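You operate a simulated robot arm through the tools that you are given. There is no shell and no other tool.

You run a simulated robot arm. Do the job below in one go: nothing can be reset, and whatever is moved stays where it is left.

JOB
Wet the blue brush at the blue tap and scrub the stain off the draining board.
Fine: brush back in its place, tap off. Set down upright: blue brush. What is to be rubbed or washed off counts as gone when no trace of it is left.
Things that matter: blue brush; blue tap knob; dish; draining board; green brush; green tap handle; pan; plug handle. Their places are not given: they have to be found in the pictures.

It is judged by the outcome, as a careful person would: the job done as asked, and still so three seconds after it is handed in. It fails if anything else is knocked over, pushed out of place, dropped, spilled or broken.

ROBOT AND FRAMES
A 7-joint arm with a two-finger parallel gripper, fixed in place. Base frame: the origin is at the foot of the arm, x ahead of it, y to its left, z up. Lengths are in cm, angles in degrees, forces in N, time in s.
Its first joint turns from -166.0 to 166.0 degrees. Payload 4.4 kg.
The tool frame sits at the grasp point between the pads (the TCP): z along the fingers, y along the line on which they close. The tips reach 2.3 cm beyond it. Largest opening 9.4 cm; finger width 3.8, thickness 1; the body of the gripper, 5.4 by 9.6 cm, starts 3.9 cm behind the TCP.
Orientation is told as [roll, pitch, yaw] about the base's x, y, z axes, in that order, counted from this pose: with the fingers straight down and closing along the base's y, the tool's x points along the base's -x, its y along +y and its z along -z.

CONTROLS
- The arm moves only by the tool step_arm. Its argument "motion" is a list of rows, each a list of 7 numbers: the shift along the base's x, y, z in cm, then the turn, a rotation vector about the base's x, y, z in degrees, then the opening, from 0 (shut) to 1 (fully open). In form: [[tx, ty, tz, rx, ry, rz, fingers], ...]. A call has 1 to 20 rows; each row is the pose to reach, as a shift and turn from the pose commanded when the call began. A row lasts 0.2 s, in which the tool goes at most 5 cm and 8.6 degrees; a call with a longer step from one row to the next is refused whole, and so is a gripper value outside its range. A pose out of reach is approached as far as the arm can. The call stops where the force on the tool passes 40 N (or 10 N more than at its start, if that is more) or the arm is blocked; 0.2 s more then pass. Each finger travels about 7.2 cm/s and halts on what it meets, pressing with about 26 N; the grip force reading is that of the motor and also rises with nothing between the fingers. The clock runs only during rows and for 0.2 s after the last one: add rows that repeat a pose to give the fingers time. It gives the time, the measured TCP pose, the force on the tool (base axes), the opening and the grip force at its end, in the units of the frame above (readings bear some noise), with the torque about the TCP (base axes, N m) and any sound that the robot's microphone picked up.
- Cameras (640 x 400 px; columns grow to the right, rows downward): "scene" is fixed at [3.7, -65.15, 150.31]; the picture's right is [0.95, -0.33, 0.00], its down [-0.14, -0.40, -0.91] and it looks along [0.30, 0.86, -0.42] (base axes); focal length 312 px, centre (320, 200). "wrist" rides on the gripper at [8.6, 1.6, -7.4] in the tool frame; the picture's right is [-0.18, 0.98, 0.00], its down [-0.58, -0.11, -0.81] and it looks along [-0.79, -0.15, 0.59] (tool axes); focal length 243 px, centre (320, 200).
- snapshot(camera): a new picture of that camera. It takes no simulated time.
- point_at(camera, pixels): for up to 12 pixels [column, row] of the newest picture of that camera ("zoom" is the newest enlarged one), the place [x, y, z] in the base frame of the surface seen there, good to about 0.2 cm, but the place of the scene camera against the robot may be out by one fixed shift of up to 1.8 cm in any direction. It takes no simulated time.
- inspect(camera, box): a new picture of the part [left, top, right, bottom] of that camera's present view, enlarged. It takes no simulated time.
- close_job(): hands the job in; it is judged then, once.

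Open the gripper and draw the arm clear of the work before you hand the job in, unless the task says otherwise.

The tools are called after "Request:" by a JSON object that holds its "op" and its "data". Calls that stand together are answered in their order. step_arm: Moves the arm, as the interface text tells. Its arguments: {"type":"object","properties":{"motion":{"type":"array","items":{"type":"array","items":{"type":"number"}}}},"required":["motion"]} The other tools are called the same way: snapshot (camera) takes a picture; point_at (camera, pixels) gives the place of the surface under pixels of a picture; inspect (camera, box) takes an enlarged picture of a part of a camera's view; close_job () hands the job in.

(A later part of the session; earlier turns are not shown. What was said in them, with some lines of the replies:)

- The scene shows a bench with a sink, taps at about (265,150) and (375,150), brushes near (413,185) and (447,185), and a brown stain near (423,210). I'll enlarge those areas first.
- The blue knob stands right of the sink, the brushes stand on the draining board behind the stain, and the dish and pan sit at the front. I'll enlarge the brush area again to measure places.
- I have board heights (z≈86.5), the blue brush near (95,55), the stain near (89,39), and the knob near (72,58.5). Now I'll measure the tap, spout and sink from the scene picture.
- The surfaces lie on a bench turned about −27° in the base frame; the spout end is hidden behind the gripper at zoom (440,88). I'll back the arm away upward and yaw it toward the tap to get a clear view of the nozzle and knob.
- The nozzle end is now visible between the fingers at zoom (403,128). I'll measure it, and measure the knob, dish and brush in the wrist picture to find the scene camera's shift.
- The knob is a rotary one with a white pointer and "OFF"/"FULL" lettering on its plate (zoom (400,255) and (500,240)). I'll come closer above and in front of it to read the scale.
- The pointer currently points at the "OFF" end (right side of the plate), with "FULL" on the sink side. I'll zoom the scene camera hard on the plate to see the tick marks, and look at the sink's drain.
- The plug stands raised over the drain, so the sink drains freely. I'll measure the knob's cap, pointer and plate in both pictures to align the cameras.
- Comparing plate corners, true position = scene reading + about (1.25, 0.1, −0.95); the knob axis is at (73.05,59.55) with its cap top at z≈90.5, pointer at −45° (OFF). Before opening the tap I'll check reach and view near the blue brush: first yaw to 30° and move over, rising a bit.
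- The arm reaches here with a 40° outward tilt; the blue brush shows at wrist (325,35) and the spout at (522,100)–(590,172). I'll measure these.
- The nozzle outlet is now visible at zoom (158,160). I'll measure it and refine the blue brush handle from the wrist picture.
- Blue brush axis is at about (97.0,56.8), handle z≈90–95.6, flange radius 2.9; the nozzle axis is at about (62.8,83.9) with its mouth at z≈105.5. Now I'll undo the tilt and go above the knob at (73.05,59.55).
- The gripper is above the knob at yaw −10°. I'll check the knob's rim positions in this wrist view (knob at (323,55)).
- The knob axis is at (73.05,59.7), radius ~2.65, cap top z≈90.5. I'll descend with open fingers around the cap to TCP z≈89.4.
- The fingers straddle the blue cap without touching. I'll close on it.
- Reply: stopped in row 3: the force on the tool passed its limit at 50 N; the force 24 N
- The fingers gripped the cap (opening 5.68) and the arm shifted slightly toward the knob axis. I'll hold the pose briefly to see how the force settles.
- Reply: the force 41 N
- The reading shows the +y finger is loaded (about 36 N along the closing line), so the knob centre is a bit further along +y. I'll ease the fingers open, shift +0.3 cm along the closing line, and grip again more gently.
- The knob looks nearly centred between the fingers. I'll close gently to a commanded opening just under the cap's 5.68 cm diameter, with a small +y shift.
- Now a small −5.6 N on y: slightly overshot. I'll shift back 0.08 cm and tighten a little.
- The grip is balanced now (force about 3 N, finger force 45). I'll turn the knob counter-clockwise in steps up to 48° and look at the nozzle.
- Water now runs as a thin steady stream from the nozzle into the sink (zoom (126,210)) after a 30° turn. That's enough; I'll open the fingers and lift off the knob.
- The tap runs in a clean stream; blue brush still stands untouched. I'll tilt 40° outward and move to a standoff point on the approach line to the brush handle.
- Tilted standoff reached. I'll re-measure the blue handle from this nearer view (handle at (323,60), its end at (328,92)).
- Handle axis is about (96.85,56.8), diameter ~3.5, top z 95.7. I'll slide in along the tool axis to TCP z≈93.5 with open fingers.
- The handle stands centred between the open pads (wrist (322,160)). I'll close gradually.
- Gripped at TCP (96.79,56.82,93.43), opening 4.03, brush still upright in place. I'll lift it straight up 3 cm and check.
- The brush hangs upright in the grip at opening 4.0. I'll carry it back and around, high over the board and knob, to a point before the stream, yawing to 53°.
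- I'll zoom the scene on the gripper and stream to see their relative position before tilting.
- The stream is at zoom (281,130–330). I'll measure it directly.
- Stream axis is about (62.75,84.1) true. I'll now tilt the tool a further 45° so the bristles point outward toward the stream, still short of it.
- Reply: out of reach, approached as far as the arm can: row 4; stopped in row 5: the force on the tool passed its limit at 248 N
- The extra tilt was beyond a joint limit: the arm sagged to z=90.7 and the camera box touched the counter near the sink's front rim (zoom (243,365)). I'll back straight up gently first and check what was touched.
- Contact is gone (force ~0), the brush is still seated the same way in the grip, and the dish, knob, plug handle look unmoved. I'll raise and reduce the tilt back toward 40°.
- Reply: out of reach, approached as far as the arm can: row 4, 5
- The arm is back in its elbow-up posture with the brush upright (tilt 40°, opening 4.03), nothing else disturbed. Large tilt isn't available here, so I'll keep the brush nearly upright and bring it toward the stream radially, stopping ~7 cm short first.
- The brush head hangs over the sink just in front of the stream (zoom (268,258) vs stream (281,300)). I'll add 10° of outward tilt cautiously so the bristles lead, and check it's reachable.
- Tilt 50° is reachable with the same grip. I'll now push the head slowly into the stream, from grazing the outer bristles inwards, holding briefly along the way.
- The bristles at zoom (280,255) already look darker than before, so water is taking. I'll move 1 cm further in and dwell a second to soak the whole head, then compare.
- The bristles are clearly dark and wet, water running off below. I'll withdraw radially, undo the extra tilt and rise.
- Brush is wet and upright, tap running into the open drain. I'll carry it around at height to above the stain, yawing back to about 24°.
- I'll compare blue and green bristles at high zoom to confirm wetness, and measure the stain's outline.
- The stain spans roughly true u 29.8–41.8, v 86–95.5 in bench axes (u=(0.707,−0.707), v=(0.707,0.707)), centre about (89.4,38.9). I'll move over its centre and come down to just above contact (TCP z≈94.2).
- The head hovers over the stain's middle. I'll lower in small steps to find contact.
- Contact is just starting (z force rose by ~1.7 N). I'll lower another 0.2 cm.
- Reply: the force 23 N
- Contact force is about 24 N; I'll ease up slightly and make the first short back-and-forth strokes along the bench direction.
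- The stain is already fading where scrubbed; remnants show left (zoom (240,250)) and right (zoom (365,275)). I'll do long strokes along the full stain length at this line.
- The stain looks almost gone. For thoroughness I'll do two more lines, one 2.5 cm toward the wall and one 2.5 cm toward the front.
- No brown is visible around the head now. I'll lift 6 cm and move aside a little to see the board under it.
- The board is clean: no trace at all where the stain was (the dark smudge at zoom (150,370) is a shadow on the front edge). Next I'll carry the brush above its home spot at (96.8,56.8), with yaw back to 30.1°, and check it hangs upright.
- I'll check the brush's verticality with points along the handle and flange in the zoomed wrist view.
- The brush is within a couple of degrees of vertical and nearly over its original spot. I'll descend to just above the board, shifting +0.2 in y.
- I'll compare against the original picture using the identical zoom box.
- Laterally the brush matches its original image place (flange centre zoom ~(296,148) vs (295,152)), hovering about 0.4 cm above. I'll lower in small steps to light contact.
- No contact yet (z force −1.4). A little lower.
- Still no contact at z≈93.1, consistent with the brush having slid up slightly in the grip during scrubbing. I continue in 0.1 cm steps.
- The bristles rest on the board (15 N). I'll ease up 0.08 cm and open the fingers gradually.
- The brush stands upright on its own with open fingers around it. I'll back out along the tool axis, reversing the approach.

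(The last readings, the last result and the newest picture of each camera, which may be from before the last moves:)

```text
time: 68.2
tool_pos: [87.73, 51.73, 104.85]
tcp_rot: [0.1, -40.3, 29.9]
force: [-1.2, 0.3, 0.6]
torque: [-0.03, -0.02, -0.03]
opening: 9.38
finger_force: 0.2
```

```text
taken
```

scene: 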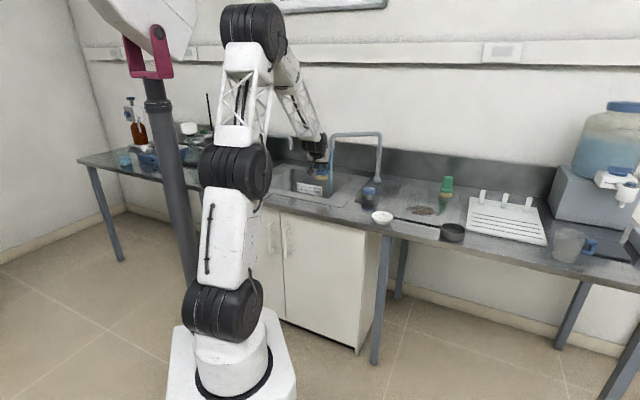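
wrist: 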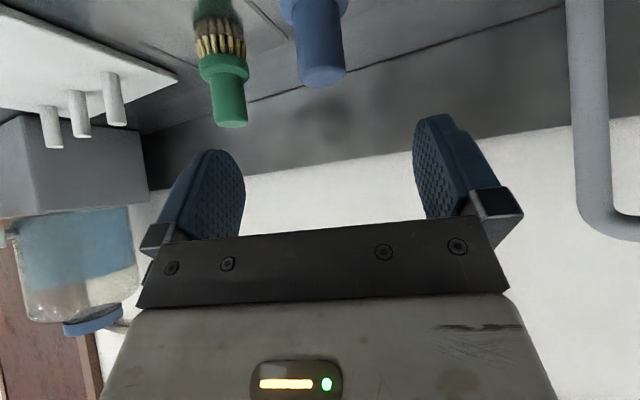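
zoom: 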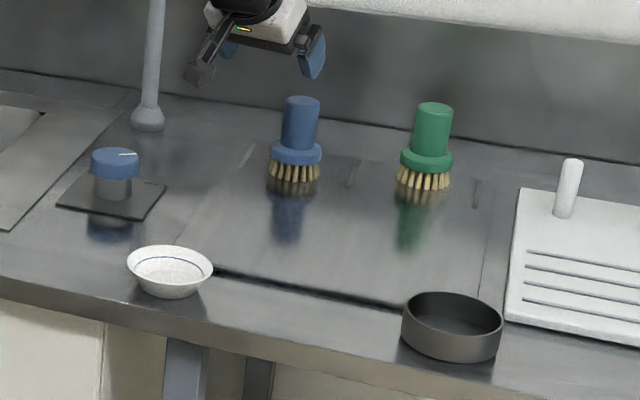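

The brush is back exactly where it was in the original picture (top at zoom (302,101)), upright, and the board is clean. Now to shut the tap: I'll undo the tilt and move above the knob.

Request:
{"op": "step_arm", "data": {"motion": [[-3, 1.6, 1, -4, 7, 0, 1], [-6, 3.2, 1, -8, 14, 0, 1], [-9, 4.9, 0, -12, 21, 0, 1], [-12, 6.5, -1, -16, 28, 0, 1], [-14.68, 8.0, -2, -20, 34.8, 0, 1], [-14.68, 8.0, -3, -20, 34.8, 0, 1], [-14.68, 8.0, -3, -20, 34.8, 0, 1]]}}

Request:
{"op": "step_arm", "data": {"motion": [[0, 0, 0, 0, 0, -5, 1], [0, 0, 0, 0, 0, -10, 1], [0, 0, 0, 0, 0, -10, 1]]}}

Request:
{"op": "snapshot", "data": {"camera": "wrist"}}

Request:
{"op": "inspect", "data": {"camera": "scene", "box": [320, 130, 420, 210]}}

```text
time: 69.8
tool_pos: [72.95, 59.84, 101.84]
tcp_rot: [-0.1, 0.0, 29.9]
force: [0.3, 0.3, -0.2]
torque: [0.0, 0.03, 0.0]
opening: 9.4
finger_force: 0.0
```

```text
time: 70.6
tool_pos: [73.09, 59.79, 101.81]
tcp_rot: [0.0, -0.1, 19.8]
force: [-0.4, 0.6, 0.6]
torque: [0.02, 0.0, 0.01]
opening: 9.41
finger_force: 0.1
```

```text
taken
```

wrist: 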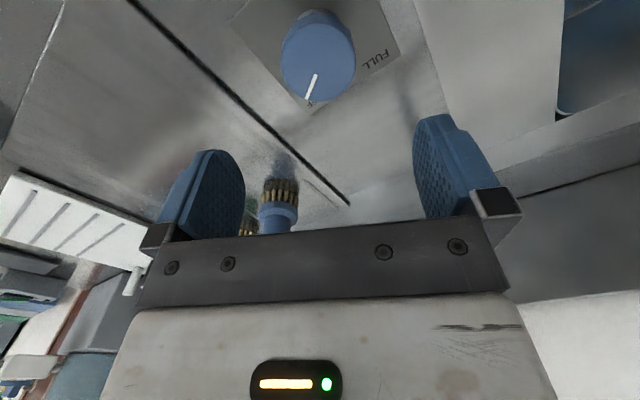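

```text
5.00 times, centred on (370, 170) of scene
```

zoom: 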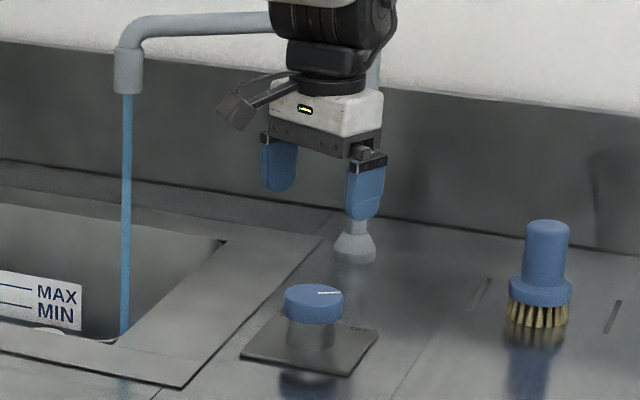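

The tap still runs; the sink seems to show some blue water at wrist (600,60), so I'll shut the tap promptly: descend around the cap at yaw 20°.

Request:
{"op": "step_arm", "data": {"motion": [[0, -0.05, -4, 0, 0, 0, 1], [0, -0.05, -7.5, 0, 0, 0, 1], [0, -0.05, -10, 0, 0, 0, 1], [0, -0.05, -11.7, 0, 0, 0, 1], [0, -0.05, -12.3, 0, 0, 0, 1], [0, -0.05, -12.3, 0, 0, 0, 0.8], [0, -0.05, -12.3, 0, 0, 0, 0.66], [0, -0.05, -12.3, 0, 0, 0, 0.62], [0, -0.05, -12.3, 0, 0, 0, 0.6], [0, -0.05, -12.3, 0, 0, 0, 0.6]]}}

Request:
{"op": "inspect", "data": {"camera": "scene", "box": [260, 130, 400, 220]}}

```text
time: 72.8
tool_pos: [73.09, 59.81, 89.78]
tcp_rot: [0.0, 0.0, 19.9]
force: [0.9, -4.6, -1.3]
torque: [-0.01, 0.03, 0.03]
opening: 5.84
finger_force: 2.5
```

```text
4.44 times, centred on (330, 175) of scene
```

zoom: 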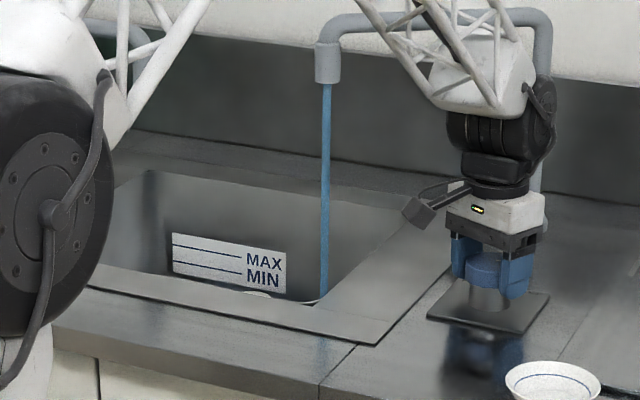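

One finger touches lightly (−4.6 N in y). I'll nudge −0.08 cm and tighten to the same grip as before.

Request:
{"op": "step_arm", "data": {"motion": [[0.03, -0.08, -0.2, 0, 0, 0, 0.6], [0.03, -0.08, -0.2, 0, 0, 0, 0.57], [0.03, -0.08, -0.2, 0, 0, 0, 0.56], [0.03, -0.08, -0.2, 0, 0, 0, 0.56]]}}

```text
time: 73.8
tool_pos: [72.95, 59.7, 89.59]
tcp_rot: [0.0, -0.1, 19.9]
force: [6.6, -9.3, 4.7]
torque: [-0.17, -0.09, 0.0]
opening: 5.73
finger_force: 5.7
```

Still a slight imbalance along the closing line; I'll nudge once more and let the fingers settle.

Request:
{"op": "step_arm", "data": {"motion": [[0.03, -0.08, 0, 0, 0, 0, 0.56], [0.03, -0.08, 0, 0, 0, 0, 0.54], [0.03, -0.08, 0, 0, 0, 0, 0.54]]}}

```text
time: 74.6
tool_pos: [73.02, 59.67, 89.47]
tcp_rot: [0.1, 0.0, 19.9]
force: [-4.3, 3.7, 5.8]
torque: [-0.57, 0.54, 0.04]
opening: 5.68
finger_force: 44.4
```

Good balanced grip (opening 5.68). Now I turn the knob clockwise 30° back to OFF.

Request:
{"op": "step_arm", "data": {"motion": [[0, 0, 0, 0, 0, -6, 0.54], [0, 0, 0, 0, 0, -12, 0.54], [0, 0, 0, 0, 0, -18, 0.54], [0, 0, 0, 0, 0, -24, 0.54], [0, 0, 0, 0, 0, -30, 0.54], [0, 0, 0, 0, 0, -30, 0.54]]}}

Request:
{"op": "inspect", "data": {"camera": "scene", "box": [260, 130, 400, 220]}}

```text
time: 75.5
tool_pos: [73.09, 59.68, 89.54]
tcp_rot: [0.2, -0.1, -1.6]
force: [-6.9, 3.5, 2.0]
torque: [-0.34, -0.34, 0.01]
opening: 5.69
finger_force: 44.6
stopped in row 4: the force on the tool passed its limit at 42 N (the readings are from after the stop); the commanded pose is now the measured one
```

```text
4.44 times, centred on (330, 175) of scene
```

zoom: 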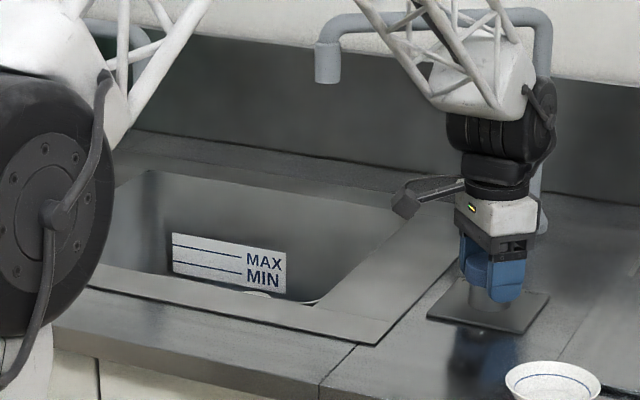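

The stream has stopped already after 21°, halted by a side load spike. I'll continue gently toward the original OFF angle (yaw −10°).

Request:
{"op": "step_arm", "data": {"motion": [[0, 0, 0, 0, 0, -3, 0.54], [0, 0, 0, 0, 0, -6, 0.54], [0, 0, 0, 0, 0, -8.4, 0.54], [0, 0, 0, 0, 0, -8.4, 0.54]]}}

Request:
{"op": "snapshot", "data": {"camera": "wrist"}}

```text
time: 76.5
tool_pos: [73.24, 59.74, 89.52]
tcp_rot: [0.1, 0.0, -10.1]
force: [-3.2, 17.9, -7.1]
torque: [0.17, -1.0, 0.03]
opening: 5.68
finger_force: 45.2
```

```text
taken
```

wrist: 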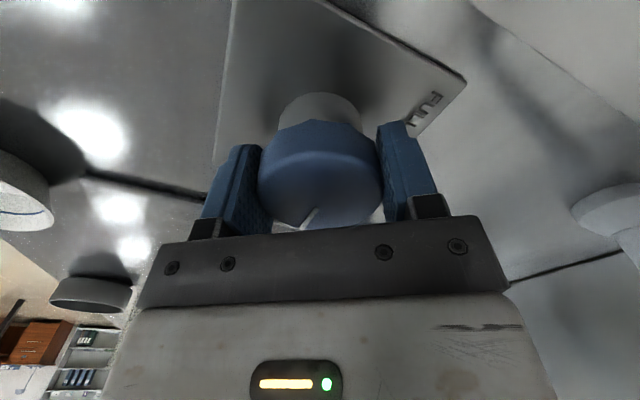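

Yaw is back at −10° and water is off. I'll release and lift to compare the pointer with its original direction.

Request:
{"op": "step_arm", "data": {"motion": [[0, 0, 0, 0, 0, 0, 0.7], [0, 0, 0, 0, 0, 0, 0.9], [0, 0, 0, 0, 0, 0, 1], [0, 0, 0, 0, 0, 0, 1], [0, 0, 3, 0, 0, 0, 1], [0, 0, 7, 0, 0, 0, 1], [0, 0, 11, 0, 0, 0, 1], [0, 0, 12.3, 0, 0, 0, 1], [0, 0, 12.3, 0, 0, 0, 1]]}}

Request:
{"op": "snapshot", "data": {"camera": "wrist"}}

Request:
{"op": "inspect", "data": {"camera": "wrist", "box": [240, 0, 420, 120]}}

Request:
{"op": "inspect", "data": {"camera": "scene", "box": [348, 174, 392, 212]}}

Request:
{"op": "point_at", "data": {"camera": "zoom", "pixels": [[318, 156], [362, 163]]}}

```text
time: 78.5
tool_pos: [72.97, 59.66, 101.84]
tcp_rot: [0.0, 0.0, -10.0]
force: [0.4, -0.3, 0.0]
torque: [-0.05, -0.02, -0.02]
opening: 9.4
finger_force: 0.1
```

```text
taken
```

wrist: 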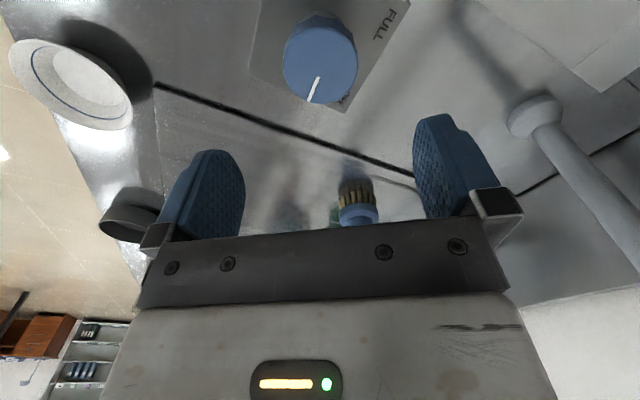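

```text
3.33 times, centred on (330, 60) of wrist
```

zoom: 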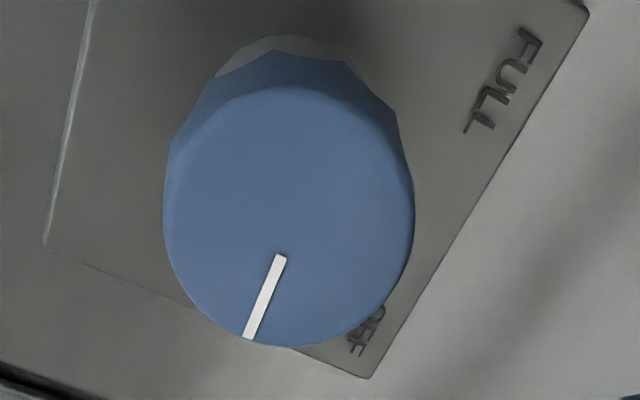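

```text
10.53 times, centred on (370, 193) of scene
```

zoom: 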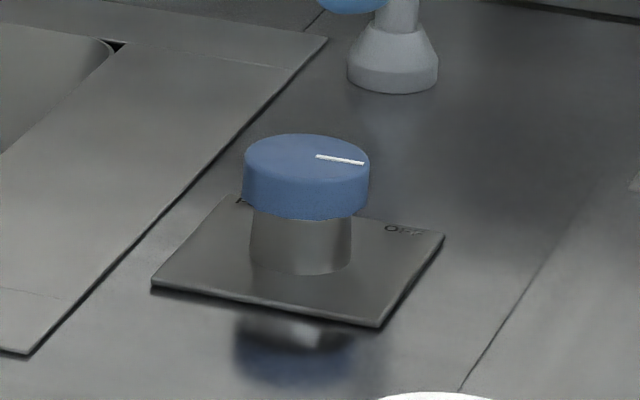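

```text
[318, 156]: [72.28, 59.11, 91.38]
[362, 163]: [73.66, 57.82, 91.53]
```

The pointer matches its original OFF position exactly (zoom (316,156)–(363,163)). I'll draw the arm back up toward its start pose and check the whole scene.

Request:
{"op": "step_arm", "data": {"motion": [[-3, -2, 2.5, 0, 0, 0, 1], [-6.5, -4, 5, 0, 0, 2, 1], [-10, -6.5, 7, 0, 0, 4, 1], [-13.5, -9, 9, 0, 0, 6, 1], [-17, -12, 10.5, 0, 0, 8, 1], [-20.5, -15, 12, 0, 0, 10, 1], [-24, -17.5, 13, 0, 0, 10, 1], [-28, -19, 14, 0, 0, 10, 1], [-28, -19, 14, 0, 0, 10, 1], [-28, -19, 14, 0, 0, 10, 1]]}}

Request:
{"op": "snapshot", "data": {"camera": "scene"}}

Request:
{"op": "inspect", "data": {"camera": "scene", "box": [220, 110, 400, 222]}}

Request:
{"op": "inspect", "data": {"camera": "scene", "box": [340, 150, 500, 250]}}

Request:
{"op": "inspect", "data": {"camera": "scene", "box": [235, 160, 335, 222]}}

```text
time: 80.7
tool_pos: [45.11, 40.76, 115.73]
tcp_rot: [0.2, -0.1, -0.2]
force: [-0.7, 0.6, -0.3]
torque: [0.0, -0.01, -0.01]
opening: 9.44
finger_force: 0.0
```

```text
taken
```

scene: 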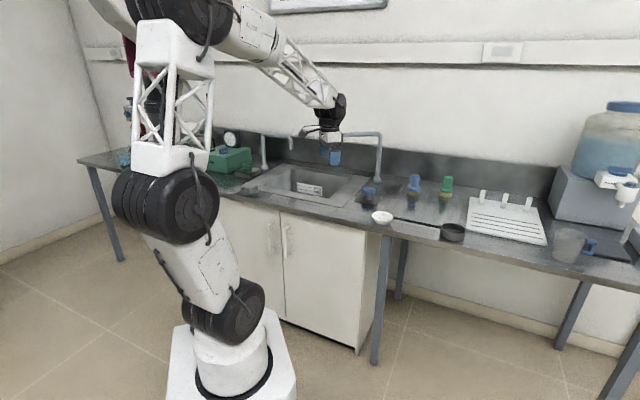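

```text
3.56 times, centred on (310, 166) of scene
```

zoom: 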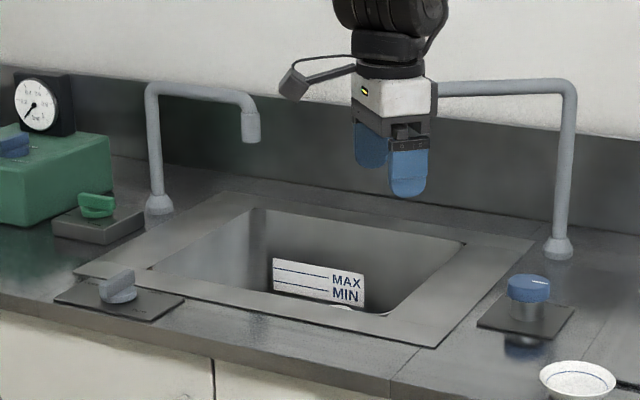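

```text
4.00 times, centred on (420, 200) of scene
```

zoom: 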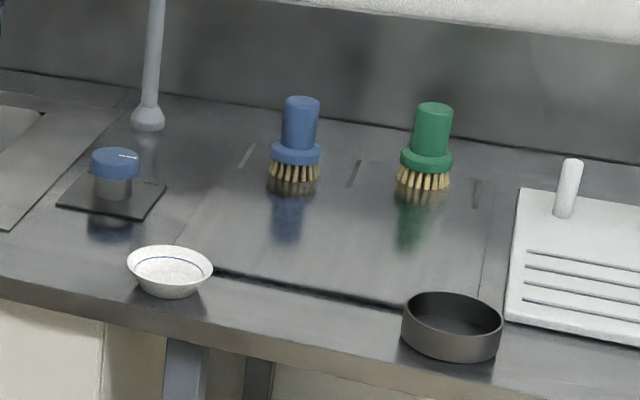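

```text
6.40 times, centred on (285, 191) of scene
```

zoom: 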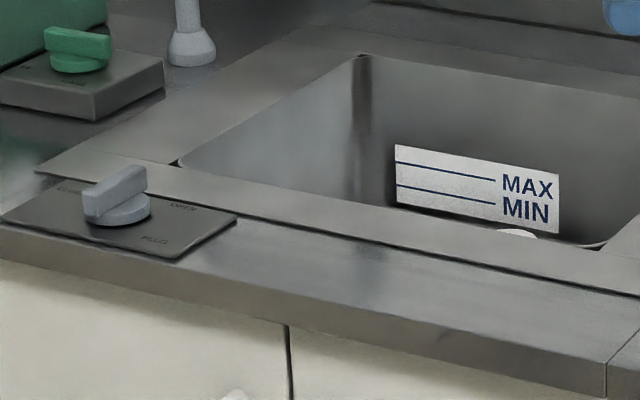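

Everything matches the starting picture: dish, pan, green brush, green handle and plug handle unmoved, tap off, blue brush upright. One last high zoom of the stain area for traces.

Request:
{"op": "inspect", "data": {"camera": "scene", "box": [400, 195, 460, 225]}}

Request:
{"op": "inspect", "data": {"camera": "scene", "box": [385, 190, 445, 235]}}

Request:
{"op": "inspect", "data": {"camera": "scene", "box": [395, 165, 435, 205]}}

Request:
{"op": "snapshot", "data": {"camera": "wrist"}}

```text
10.67 times, centred on (430, 210) of scene
```

zoom: 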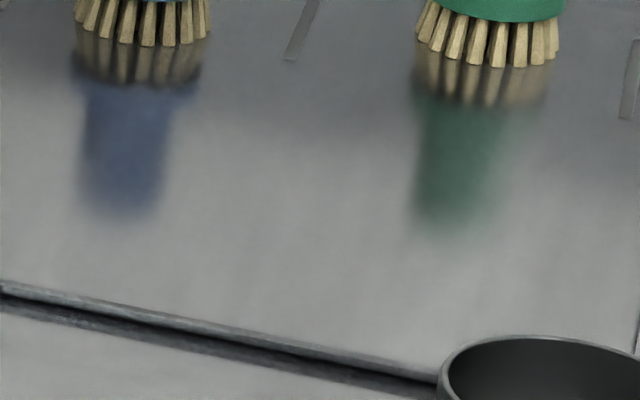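

```text
8.89 times, centred on (415, 212) of scene
```

zoom: 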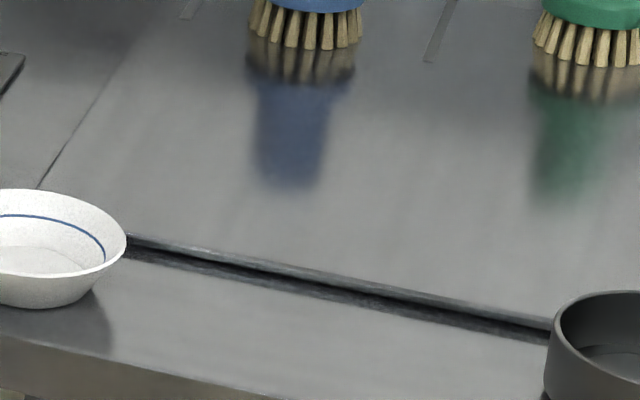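

```text
10.00 times, centred on (415, 185) of scene
```

zoom: 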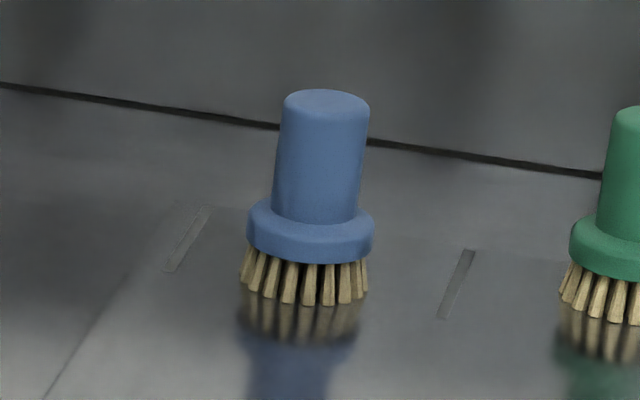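

```text
taken
```

wrist: 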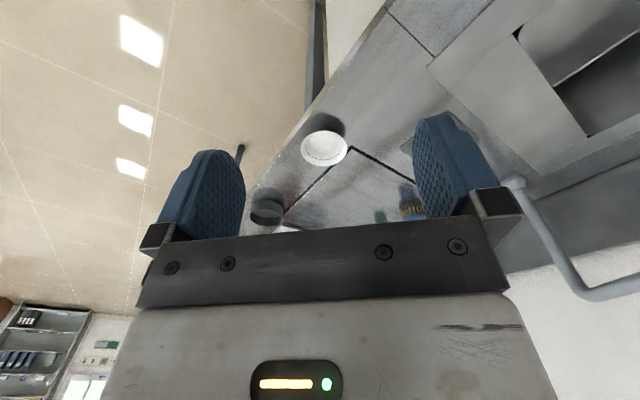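

The board shows no trace of the stain and the blue brush stands upright in its place. The tap is off, the gripper is open and clear, and nothing else has moved, so I'm handing the job in.

Request:
{"op": "close_job", "data": {}}

```text
The job is handed in.
```

The job is done and handed in. I wet the blue brush at the blue tap and scrubbed the stain off the draining board; a close zoom shows no trace of it.

- **Brush:** it stands upright in its original spot, matching the starting picture.
- **Tap:** it is off, with the knob's pointer back at its original OFF position and no water running.
- **Other items:** the dish, pan, green brush, green tap handle and plug handle look unmoved in the final pictures.
- **One bump:** while tilting the brush toward the water, the arm went past a joint limit and sagged. It hit the counter at the front of the sink, apparently with the wrist camera, and the force briefly reached 248 N. I saw no damage and nothing shifted. The brush stayed in the grip, and the wrist camera kept working.

The gripper is open and the arm is back near its starting pose, clear of the work.
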